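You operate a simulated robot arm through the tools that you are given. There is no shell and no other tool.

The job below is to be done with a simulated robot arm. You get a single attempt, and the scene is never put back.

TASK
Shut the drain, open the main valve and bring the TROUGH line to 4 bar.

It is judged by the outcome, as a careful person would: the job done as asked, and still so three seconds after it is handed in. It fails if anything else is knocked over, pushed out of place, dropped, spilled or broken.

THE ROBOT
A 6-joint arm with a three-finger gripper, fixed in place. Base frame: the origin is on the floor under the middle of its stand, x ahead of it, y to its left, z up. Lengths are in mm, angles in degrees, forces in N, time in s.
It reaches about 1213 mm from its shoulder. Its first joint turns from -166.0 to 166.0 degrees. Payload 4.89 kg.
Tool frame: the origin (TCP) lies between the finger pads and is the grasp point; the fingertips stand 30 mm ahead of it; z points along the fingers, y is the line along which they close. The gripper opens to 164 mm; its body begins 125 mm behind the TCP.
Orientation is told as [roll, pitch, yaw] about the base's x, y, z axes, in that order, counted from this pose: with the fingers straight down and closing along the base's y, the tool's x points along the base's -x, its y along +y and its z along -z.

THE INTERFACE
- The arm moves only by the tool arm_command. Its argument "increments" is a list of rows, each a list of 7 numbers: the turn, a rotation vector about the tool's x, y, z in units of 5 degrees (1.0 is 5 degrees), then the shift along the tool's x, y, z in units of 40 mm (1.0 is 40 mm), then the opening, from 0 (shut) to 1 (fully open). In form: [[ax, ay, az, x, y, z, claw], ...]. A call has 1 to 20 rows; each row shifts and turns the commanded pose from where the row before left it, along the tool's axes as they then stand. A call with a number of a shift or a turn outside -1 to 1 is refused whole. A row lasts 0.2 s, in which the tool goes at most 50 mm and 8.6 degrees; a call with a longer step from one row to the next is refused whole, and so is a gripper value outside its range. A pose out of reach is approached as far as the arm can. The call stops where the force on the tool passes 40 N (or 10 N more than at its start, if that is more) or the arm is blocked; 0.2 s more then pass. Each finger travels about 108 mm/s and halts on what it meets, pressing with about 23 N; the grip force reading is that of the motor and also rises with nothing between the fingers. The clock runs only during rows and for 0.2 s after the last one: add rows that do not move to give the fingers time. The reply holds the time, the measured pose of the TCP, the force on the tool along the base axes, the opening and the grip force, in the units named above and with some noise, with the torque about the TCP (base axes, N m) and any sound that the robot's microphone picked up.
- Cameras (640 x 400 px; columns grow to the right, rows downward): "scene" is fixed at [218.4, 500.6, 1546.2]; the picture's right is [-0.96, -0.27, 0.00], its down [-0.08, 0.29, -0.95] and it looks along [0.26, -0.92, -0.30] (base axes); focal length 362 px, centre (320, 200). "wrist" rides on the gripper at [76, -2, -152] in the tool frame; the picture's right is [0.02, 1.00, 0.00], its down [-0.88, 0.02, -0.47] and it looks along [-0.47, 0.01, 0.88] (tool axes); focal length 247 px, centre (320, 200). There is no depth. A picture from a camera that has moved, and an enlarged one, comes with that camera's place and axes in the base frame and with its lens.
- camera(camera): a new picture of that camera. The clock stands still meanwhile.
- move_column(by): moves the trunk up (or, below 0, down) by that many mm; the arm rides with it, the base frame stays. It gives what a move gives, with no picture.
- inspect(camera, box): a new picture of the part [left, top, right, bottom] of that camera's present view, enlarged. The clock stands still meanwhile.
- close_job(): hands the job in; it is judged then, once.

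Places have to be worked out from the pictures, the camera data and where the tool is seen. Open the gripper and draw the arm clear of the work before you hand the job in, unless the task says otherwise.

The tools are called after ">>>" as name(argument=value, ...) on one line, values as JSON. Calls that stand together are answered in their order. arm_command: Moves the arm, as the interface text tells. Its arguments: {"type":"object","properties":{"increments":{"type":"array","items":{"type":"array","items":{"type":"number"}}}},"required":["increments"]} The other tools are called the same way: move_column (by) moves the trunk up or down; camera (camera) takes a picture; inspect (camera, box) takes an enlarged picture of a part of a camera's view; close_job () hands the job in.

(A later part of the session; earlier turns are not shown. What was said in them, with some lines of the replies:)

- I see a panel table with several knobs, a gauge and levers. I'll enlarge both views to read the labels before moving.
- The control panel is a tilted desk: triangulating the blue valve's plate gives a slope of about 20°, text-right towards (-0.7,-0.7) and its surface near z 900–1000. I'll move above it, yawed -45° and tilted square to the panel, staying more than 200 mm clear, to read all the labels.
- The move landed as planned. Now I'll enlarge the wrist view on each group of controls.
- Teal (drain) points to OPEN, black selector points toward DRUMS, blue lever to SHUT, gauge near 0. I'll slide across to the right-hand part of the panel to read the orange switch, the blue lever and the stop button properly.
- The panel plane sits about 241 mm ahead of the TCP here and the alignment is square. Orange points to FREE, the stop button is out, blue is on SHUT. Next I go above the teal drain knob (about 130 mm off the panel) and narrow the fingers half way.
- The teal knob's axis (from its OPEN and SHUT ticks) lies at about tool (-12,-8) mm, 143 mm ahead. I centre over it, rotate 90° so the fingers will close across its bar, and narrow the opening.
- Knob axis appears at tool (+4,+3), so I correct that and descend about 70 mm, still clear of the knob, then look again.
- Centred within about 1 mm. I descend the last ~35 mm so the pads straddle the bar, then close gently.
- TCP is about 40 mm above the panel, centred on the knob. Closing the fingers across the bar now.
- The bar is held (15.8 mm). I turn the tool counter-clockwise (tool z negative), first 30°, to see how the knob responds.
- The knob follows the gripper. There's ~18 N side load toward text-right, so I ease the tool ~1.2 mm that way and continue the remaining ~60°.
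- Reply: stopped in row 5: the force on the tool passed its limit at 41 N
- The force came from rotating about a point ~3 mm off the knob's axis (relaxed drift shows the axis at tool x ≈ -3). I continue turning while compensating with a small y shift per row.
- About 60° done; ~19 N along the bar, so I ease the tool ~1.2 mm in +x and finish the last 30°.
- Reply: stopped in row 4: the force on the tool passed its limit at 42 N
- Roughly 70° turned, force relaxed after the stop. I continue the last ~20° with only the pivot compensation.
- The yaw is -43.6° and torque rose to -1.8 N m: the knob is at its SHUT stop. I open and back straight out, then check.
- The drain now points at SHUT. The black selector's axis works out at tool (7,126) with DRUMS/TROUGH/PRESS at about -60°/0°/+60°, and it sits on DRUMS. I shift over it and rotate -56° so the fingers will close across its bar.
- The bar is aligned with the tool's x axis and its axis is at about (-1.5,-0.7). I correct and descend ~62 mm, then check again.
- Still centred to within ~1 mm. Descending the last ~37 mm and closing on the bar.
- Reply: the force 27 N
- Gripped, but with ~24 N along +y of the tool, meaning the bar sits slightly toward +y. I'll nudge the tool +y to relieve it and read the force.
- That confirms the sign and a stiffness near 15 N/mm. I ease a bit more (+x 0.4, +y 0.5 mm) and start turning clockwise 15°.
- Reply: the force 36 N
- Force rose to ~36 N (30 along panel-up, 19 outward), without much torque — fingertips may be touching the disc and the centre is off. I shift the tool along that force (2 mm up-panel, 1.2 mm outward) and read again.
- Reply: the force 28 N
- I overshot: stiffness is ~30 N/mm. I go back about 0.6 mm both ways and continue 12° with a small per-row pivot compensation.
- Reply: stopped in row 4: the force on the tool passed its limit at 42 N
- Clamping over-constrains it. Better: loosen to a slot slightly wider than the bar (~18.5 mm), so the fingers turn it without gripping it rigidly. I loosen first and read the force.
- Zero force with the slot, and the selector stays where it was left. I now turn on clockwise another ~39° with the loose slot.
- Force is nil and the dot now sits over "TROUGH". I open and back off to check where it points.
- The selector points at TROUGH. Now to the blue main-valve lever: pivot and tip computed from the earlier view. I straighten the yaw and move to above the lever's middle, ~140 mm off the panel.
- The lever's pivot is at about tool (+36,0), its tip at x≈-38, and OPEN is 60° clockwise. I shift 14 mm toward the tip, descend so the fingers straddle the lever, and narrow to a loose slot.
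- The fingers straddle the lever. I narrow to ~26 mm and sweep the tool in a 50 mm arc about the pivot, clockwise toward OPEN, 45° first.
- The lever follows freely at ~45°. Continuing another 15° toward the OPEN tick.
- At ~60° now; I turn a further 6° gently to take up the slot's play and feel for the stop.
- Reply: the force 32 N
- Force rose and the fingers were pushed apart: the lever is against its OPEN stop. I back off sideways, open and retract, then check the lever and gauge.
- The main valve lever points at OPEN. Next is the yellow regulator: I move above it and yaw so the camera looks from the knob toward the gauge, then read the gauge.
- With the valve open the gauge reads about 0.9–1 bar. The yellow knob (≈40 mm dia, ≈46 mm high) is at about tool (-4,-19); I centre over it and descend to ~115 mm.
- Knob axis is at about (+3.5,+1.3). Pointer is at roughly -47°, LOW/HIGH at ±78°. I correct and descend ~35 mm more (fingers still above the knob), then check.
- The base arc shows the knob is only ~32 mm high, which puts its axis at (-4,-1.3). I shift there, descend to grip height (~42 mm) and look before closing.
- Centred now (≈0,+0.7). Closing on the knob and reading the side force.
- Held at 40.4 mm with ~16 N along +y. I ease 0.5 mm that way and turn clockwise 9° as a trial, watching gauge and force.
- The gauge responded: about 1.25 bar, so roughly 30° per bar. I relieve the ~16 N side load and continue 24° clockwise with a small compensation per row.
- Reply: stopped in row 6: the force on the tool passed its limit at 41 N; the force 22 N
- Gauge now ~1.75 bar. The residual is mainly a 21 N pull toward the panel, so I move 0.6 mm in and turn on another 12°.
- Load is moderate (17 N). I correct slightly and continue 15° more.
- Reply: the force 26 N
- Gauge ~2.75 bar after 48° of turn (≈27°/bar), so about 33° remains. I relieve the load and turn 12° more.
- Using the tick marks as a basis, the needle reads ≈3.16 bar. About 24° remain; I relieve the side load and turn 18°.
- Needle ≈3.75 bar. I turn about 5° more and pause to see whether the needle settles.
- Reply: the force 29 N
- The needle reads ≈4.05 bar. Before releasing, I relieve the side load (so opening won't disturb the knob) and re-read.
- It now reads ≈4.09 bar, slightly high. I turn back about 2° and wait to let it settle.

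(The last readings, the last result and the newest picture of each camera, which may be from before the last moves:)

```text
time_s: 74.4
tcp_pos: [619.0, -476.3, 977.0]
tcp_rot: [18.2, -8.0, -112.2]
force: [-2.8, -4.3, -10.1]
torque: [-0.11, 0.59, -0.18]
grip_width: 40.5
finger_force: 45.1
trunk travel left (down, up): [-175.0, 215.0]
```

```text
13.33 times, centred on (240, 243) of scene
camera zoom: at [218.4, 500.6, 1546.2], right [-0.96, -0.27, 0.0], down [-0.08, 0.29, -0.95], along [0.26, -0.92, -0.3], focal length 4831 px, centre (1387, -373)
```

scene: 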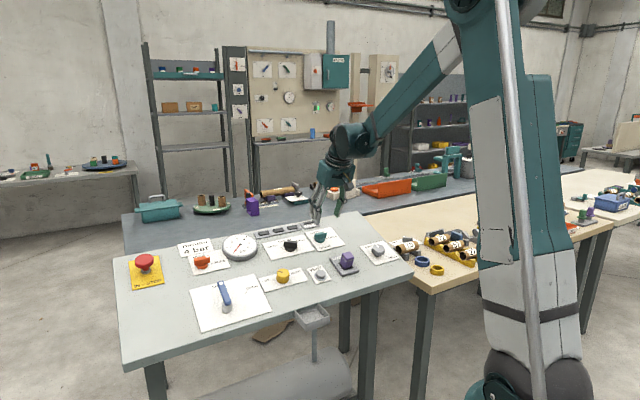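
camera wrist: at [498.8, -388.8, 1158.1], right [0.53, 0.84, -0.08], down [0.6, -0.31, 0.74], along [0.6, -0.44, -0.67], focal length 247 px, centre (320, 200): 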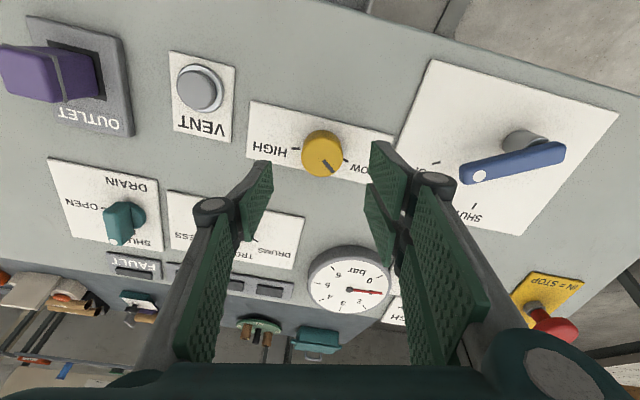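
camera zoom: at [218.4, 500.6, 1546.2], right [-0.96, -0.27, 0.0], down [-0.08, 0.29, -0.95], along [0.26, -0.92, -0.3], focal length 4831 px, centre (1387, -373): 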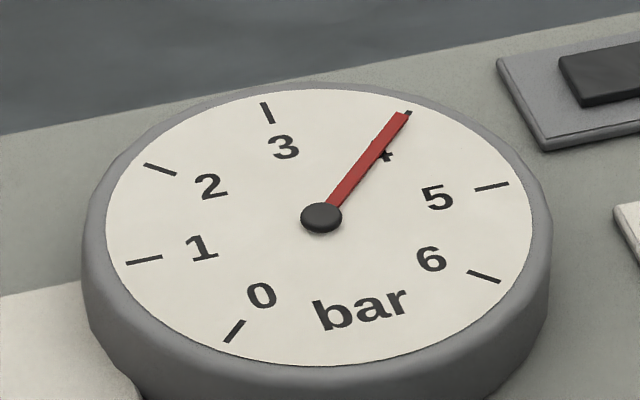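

Now ≈3.99 bar with little load. I open the fingers and back straight out, then re-read the gauge.

>>> arm_command(increments=[[0, 0, 0, 0, 0, 0, 0.28], [0, 0, 0, 0, 0, 0, 0.36], [0, 0, 0, 0, 0, 0, 0.45], [0, 0, 0, 0, 0, 0, 0.45], [0, 0, 0, 0, 0, -0.3, 0.45], [0, 0, 0, 0, 0, -0.6, 0.45], [0, 0, 0, 0, 0, -0.8, 0.45], [0, 0, 0, 0, 0, -0.8, 0.45]])

>>> inspect(camera="scene", box=[220, 228, 260, 258])

>>> inspect(camera="scene", box=[120, 210, 400, 330])

>>> camera(camera="wrist")

```text
time_s: 76.2
tcp_pos: [595.9, -449.5, 1072.8]
tcp_rot: [18.3, -8.0, -112.2]
force: [1.9, -0.5, -0.5]
torque: [0.11, 0.15, 0.02]
grip_width: 73.9
finger_force: 0.2
trunk travel left (down, up): [-175.0, 215.0]
```

```text
13.33 times, centred on (240, 243) of scene
camera zoom: at [218.4, 500.6, 1546.2], right [-0.96, -0.27, 0.0], down [-0.08, 0.29, -0.95], along [0.26, -0.92, -0.3], focal length 4831 px, centre (1387, -373)
```

zoom: 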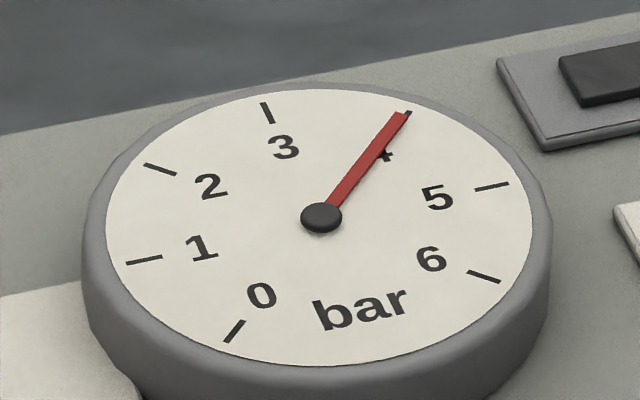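

```text
2.29 times, centred on (260, 270) of scene
camera zoom: at [218.4, 500.6, 1546.2], right [-0.96, -0.27, 0.0], down [-0.08, 0.29, -0.95], along [0.26, -0.92, -0.3], focal length 828 px, centre (457, 40)
```

zoom: 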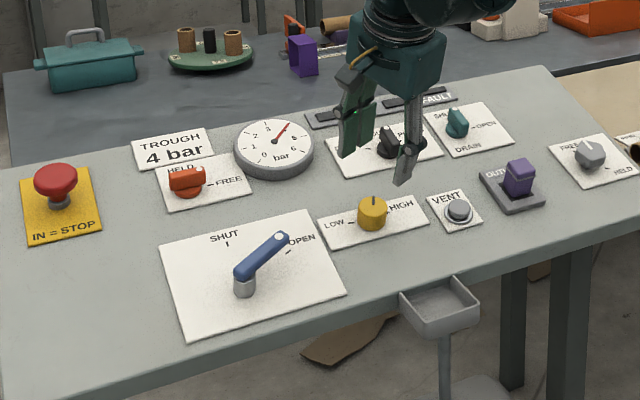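

```text
taken
camera wrist: at [585.3, -344.2, 1203.6], right [0.9, -0.3, 0.31], down [-0.43, -0.7, 0.57], along [0.04, -0.65, -0.76], focal length 247 px, centre (320, 200)
```

wrist: 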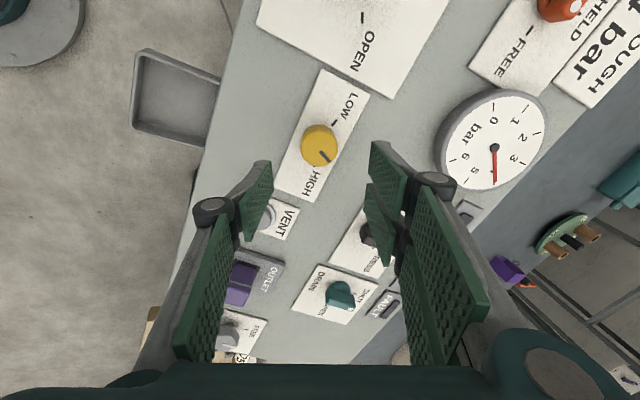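

The gauge holds ≈4.0 bar after release. I retreat another 120 mm outward and swing the yaw back to the panel-square view to check everything again after some seconds.

>>> arm_command(increments=[[0, 0, 0, 0, 0, -0.8, 0.6], [0, 0, 0, 0, 0, -1, 0.8], [0, 0, 0, 0, 0, -1, 1], [0, 0, -0.96, 0, 0, 0, 1], [0, 0, -0.96, 0, 0, 0, 1], [0, 0, -0.96, 0, 0, 0, 1], [0, 0, -0.96, 0, 0, 0, 1], [0, 0, -0.96, 0, 0, 0, 1], [0, 0, -0.96, 0, 0, 0, 1], [0, 0, -0.96, 0, 0, 0, 1], [0, 0, -0.96, 0, 0, 0, 1], [0, 0, -0.96, 0, 0, 0, 1], [0, 0, -0.96, 0, 0, 0, 1], [0, 0, -0.96, 0, 0, 0, 1], [0, 0, -0.96, 0, 0, 0, 1], [0, 0, -0.96, 0, 0, 0, 1], [0, 0, -0.96, 0, 0, 0, 1]])

>>> camera(camera="wrist")

>>> inspect(camera="wrist", box=[200, 100, 440, 290])

>>> inspect(camera="scene", box=[220, 228, 260, 258])

>>> inspect(camera="scene", box=[240, 210, 400, 300])

```text
time_s: 79.8
tcp_pos: [568.4, -424.5, 1178.0]
tcp_rot: [-0.5, -19.8, -43.5]
force: [0.0, 0.8, 0.7]
torque: [0.03, 0.03, 0.0]
grip_width: 164.2
finger_force: 0.1
trunk travel left (down, up): [-175.0, 215.0]
```

```text
taken
camera wrist: at [477.3, -340.5, 1293.0], right [0.68, 0.74, -0.02], down [0.5, -0.44, 0.74], along [0.54, -0.51, -0.67], focal length 247 px, centre (320, 200)
```

wrist: 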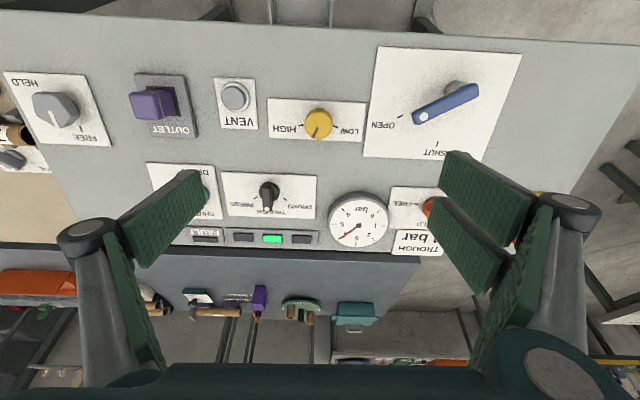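

```text
2.11 times, centred on (320, 195) of wrist
camera zoom: at [477.3, -340.5, 1293.0], right [0.68, 0.74, -0.02], down [0.5, -0.44, 0.74], along [0.54, -0.51, -0.67], focal length 520 px, centre (320, 210)
```

zoom: 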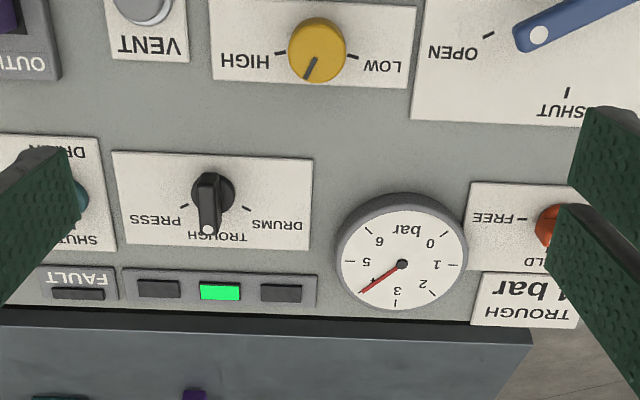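

```text
13.33 times, centred on (240, 243) of scene
camera zoom: at [218.4, 500.6, 1546.2], right [-0.96, -0.27, 0.0], down [-0.08, 0.29, -0.95], along [0.26, -0.92, -0.3], focal length 4831 px, centre (1387, -373)
```

zoom: 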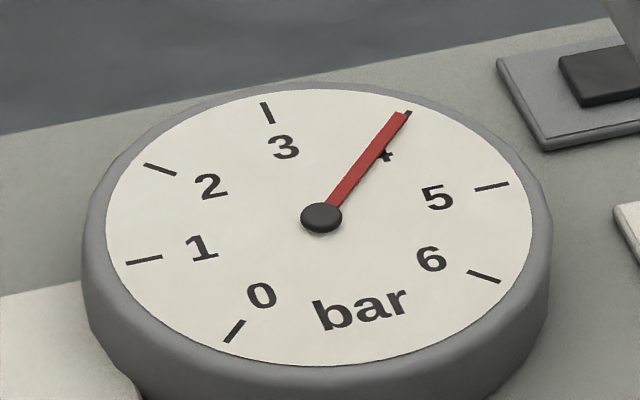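

```text
4.00 times, centred on (320, 255) of scene
camera zoom: at [218.4, 500.6, 1546.2], right [-0.96, -0.27, 0.0], down [-0.08, 0.29, -0.95], along [0.26, -0.92, -0.3], focal length 1449 px, centre (320, -20)
```

zoom: 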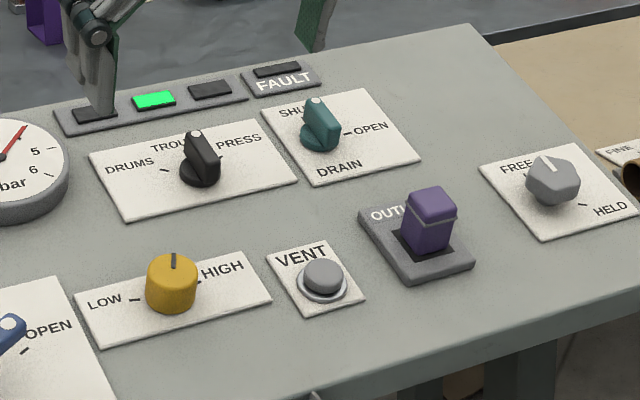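

The green lamp under TROUGH is lit, FAULT is dark, and the gauge stays at ≈4 bar. I draw the arm farther away and wait a few seconds to confirm nothing drifts or springs back.

>>> arm_command(increments=[[0, 0, 0, 0.6, 0, -0.8, 1], [0, 0, 0, 0.6, 0, -0.8, 1], [0, 0, 0, 0.6, 0, -0.8, 1], [0, 0, 0, 0, 0, 0, 1], [0, 0, 0, 0, 0, 0, 1], [0, 0, 0, 0, 0, 0, 1], [0, 0, 0, 0, 0, 0, 1], [0, 0, 0, 0, 0, 0, 1], [0, 0, 0, 0, 0, 0, 1], [0, 0, 0, 0, 0, 0, 1], [0, 0, 0, 0, 0, 0, 1], [0, 0, 0, 0, 0, 0, 1], [0, 0, 0, 0, 0, 0, 1], [0, 0, 0, 0, 0, 0, 1], [0, 0, 0, 0, 0, 0, 1], [0, 0, 0, 0, 0, 0, 1], [0, 0, 0, 0, 0, 0, 1], [0, 0, 0, 0, 0, 0, 1], [0, 0, 0, 0, 0, 0, 1], [0, 0, 0, 0, 0, 0, 1]])

>>> inspect(camera="scene", box=[220, 228, 260, 258])

>>> camera(camera="scene")

>>> camera(camera="wrist")

>>> inspect(camera="scene", box=[240, 210, 400, 300])

```text
time_s: 84.0
tcp_pos: [503.8, -350.4, 1244.1]
tcp_rot: [-0.6, -19.8, -42.8]
force: [-0.1, -0.2, 0.3]
torque: [-0.02, -0.02, 0.01]
grip_width: 163.9
finger_force: 0.0
trunk travel left (down, up): [-175.0, 215.0]
```

```text
13.33 times, centred on (240, 243) of scene
camera zoom: at [218.4, 500.6, 1546.2], right [-0.96, -0.27, 0.0], down [-0.08, 0.29, -0.95], along [0.26, -0.92, -0.3], focal length 4831 px, centre (1387, -373)
```

zoom: 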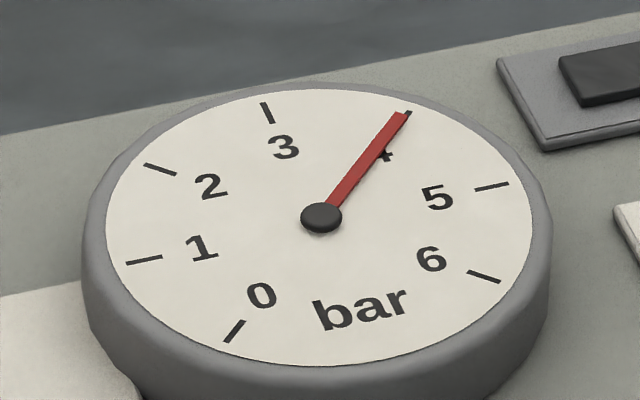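

```text
taken
```

scene: 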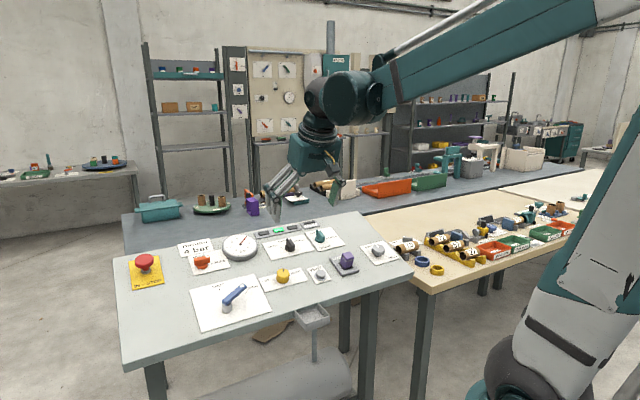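

```text
taken
camera wrist: at [411.2, -267.4, 1360.0], right [0.67, 0.75, -0.02], down [0.51, -0.44, 0.74], along [0.55, -0.5, -0.67], focal length 247 px, centre (320, 200)
```

wrist: 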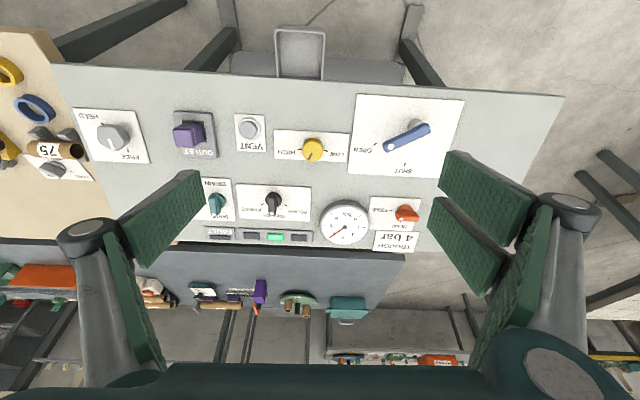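

```text
4.00 times, centred on (320, 255) of scene
camera zoom: at [218.4, 500.6, 1546.2], right [-0.96, -0.27, 0.0], down [-0.08, 0.29, -0.95], along [0.26, -0.92, -0.3], focal length 1449 px, centre (320, -20)
```

zoom: 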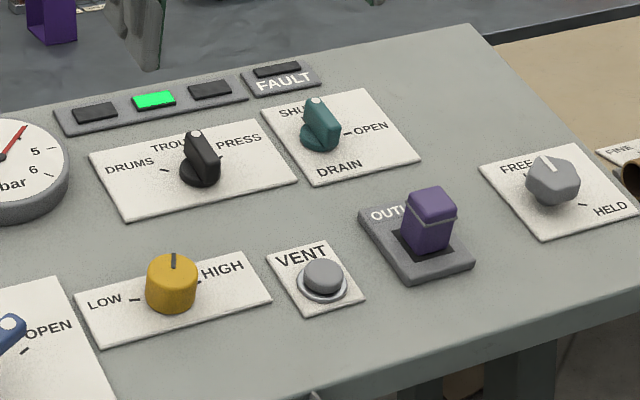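

Eight seconds after release nothing has moved. The drain is on SHUT, the main valve is on OPEN and the selector is on TROUGH with its green lamp lit. The gauge is steady at 4 bar, FAULT is dark, and the other controls are untouched. The gripper is open and clear, so I hand the job in.

>>> close_job()

```text
The job is handed in.
```

The job is done and handed in: the drain is shut, the main valve is open and the TROUGH line is at about 4 bar.

- **Drain:** turned from OPEN to SHUT, up against its stop.
- **Main valve:** lever moved from SHUT to OPEN, up against its stop.
- **Line selector:** it was on DRUMS, so I turned it to TROUGH. The green lamp above it is lit and FAULT is dark.
- **Pressure:** the gauge read about 0.95 bar once the valve was open. I turned the regulator up until it read about 3.99 bar. It was still there about eight seconds after I let go of the knob.

I left the other controls alone, including both HELD/FREE switches, and saw nothing knocked over or out of place. The arm is drawn clear of the panel with the gripper open.
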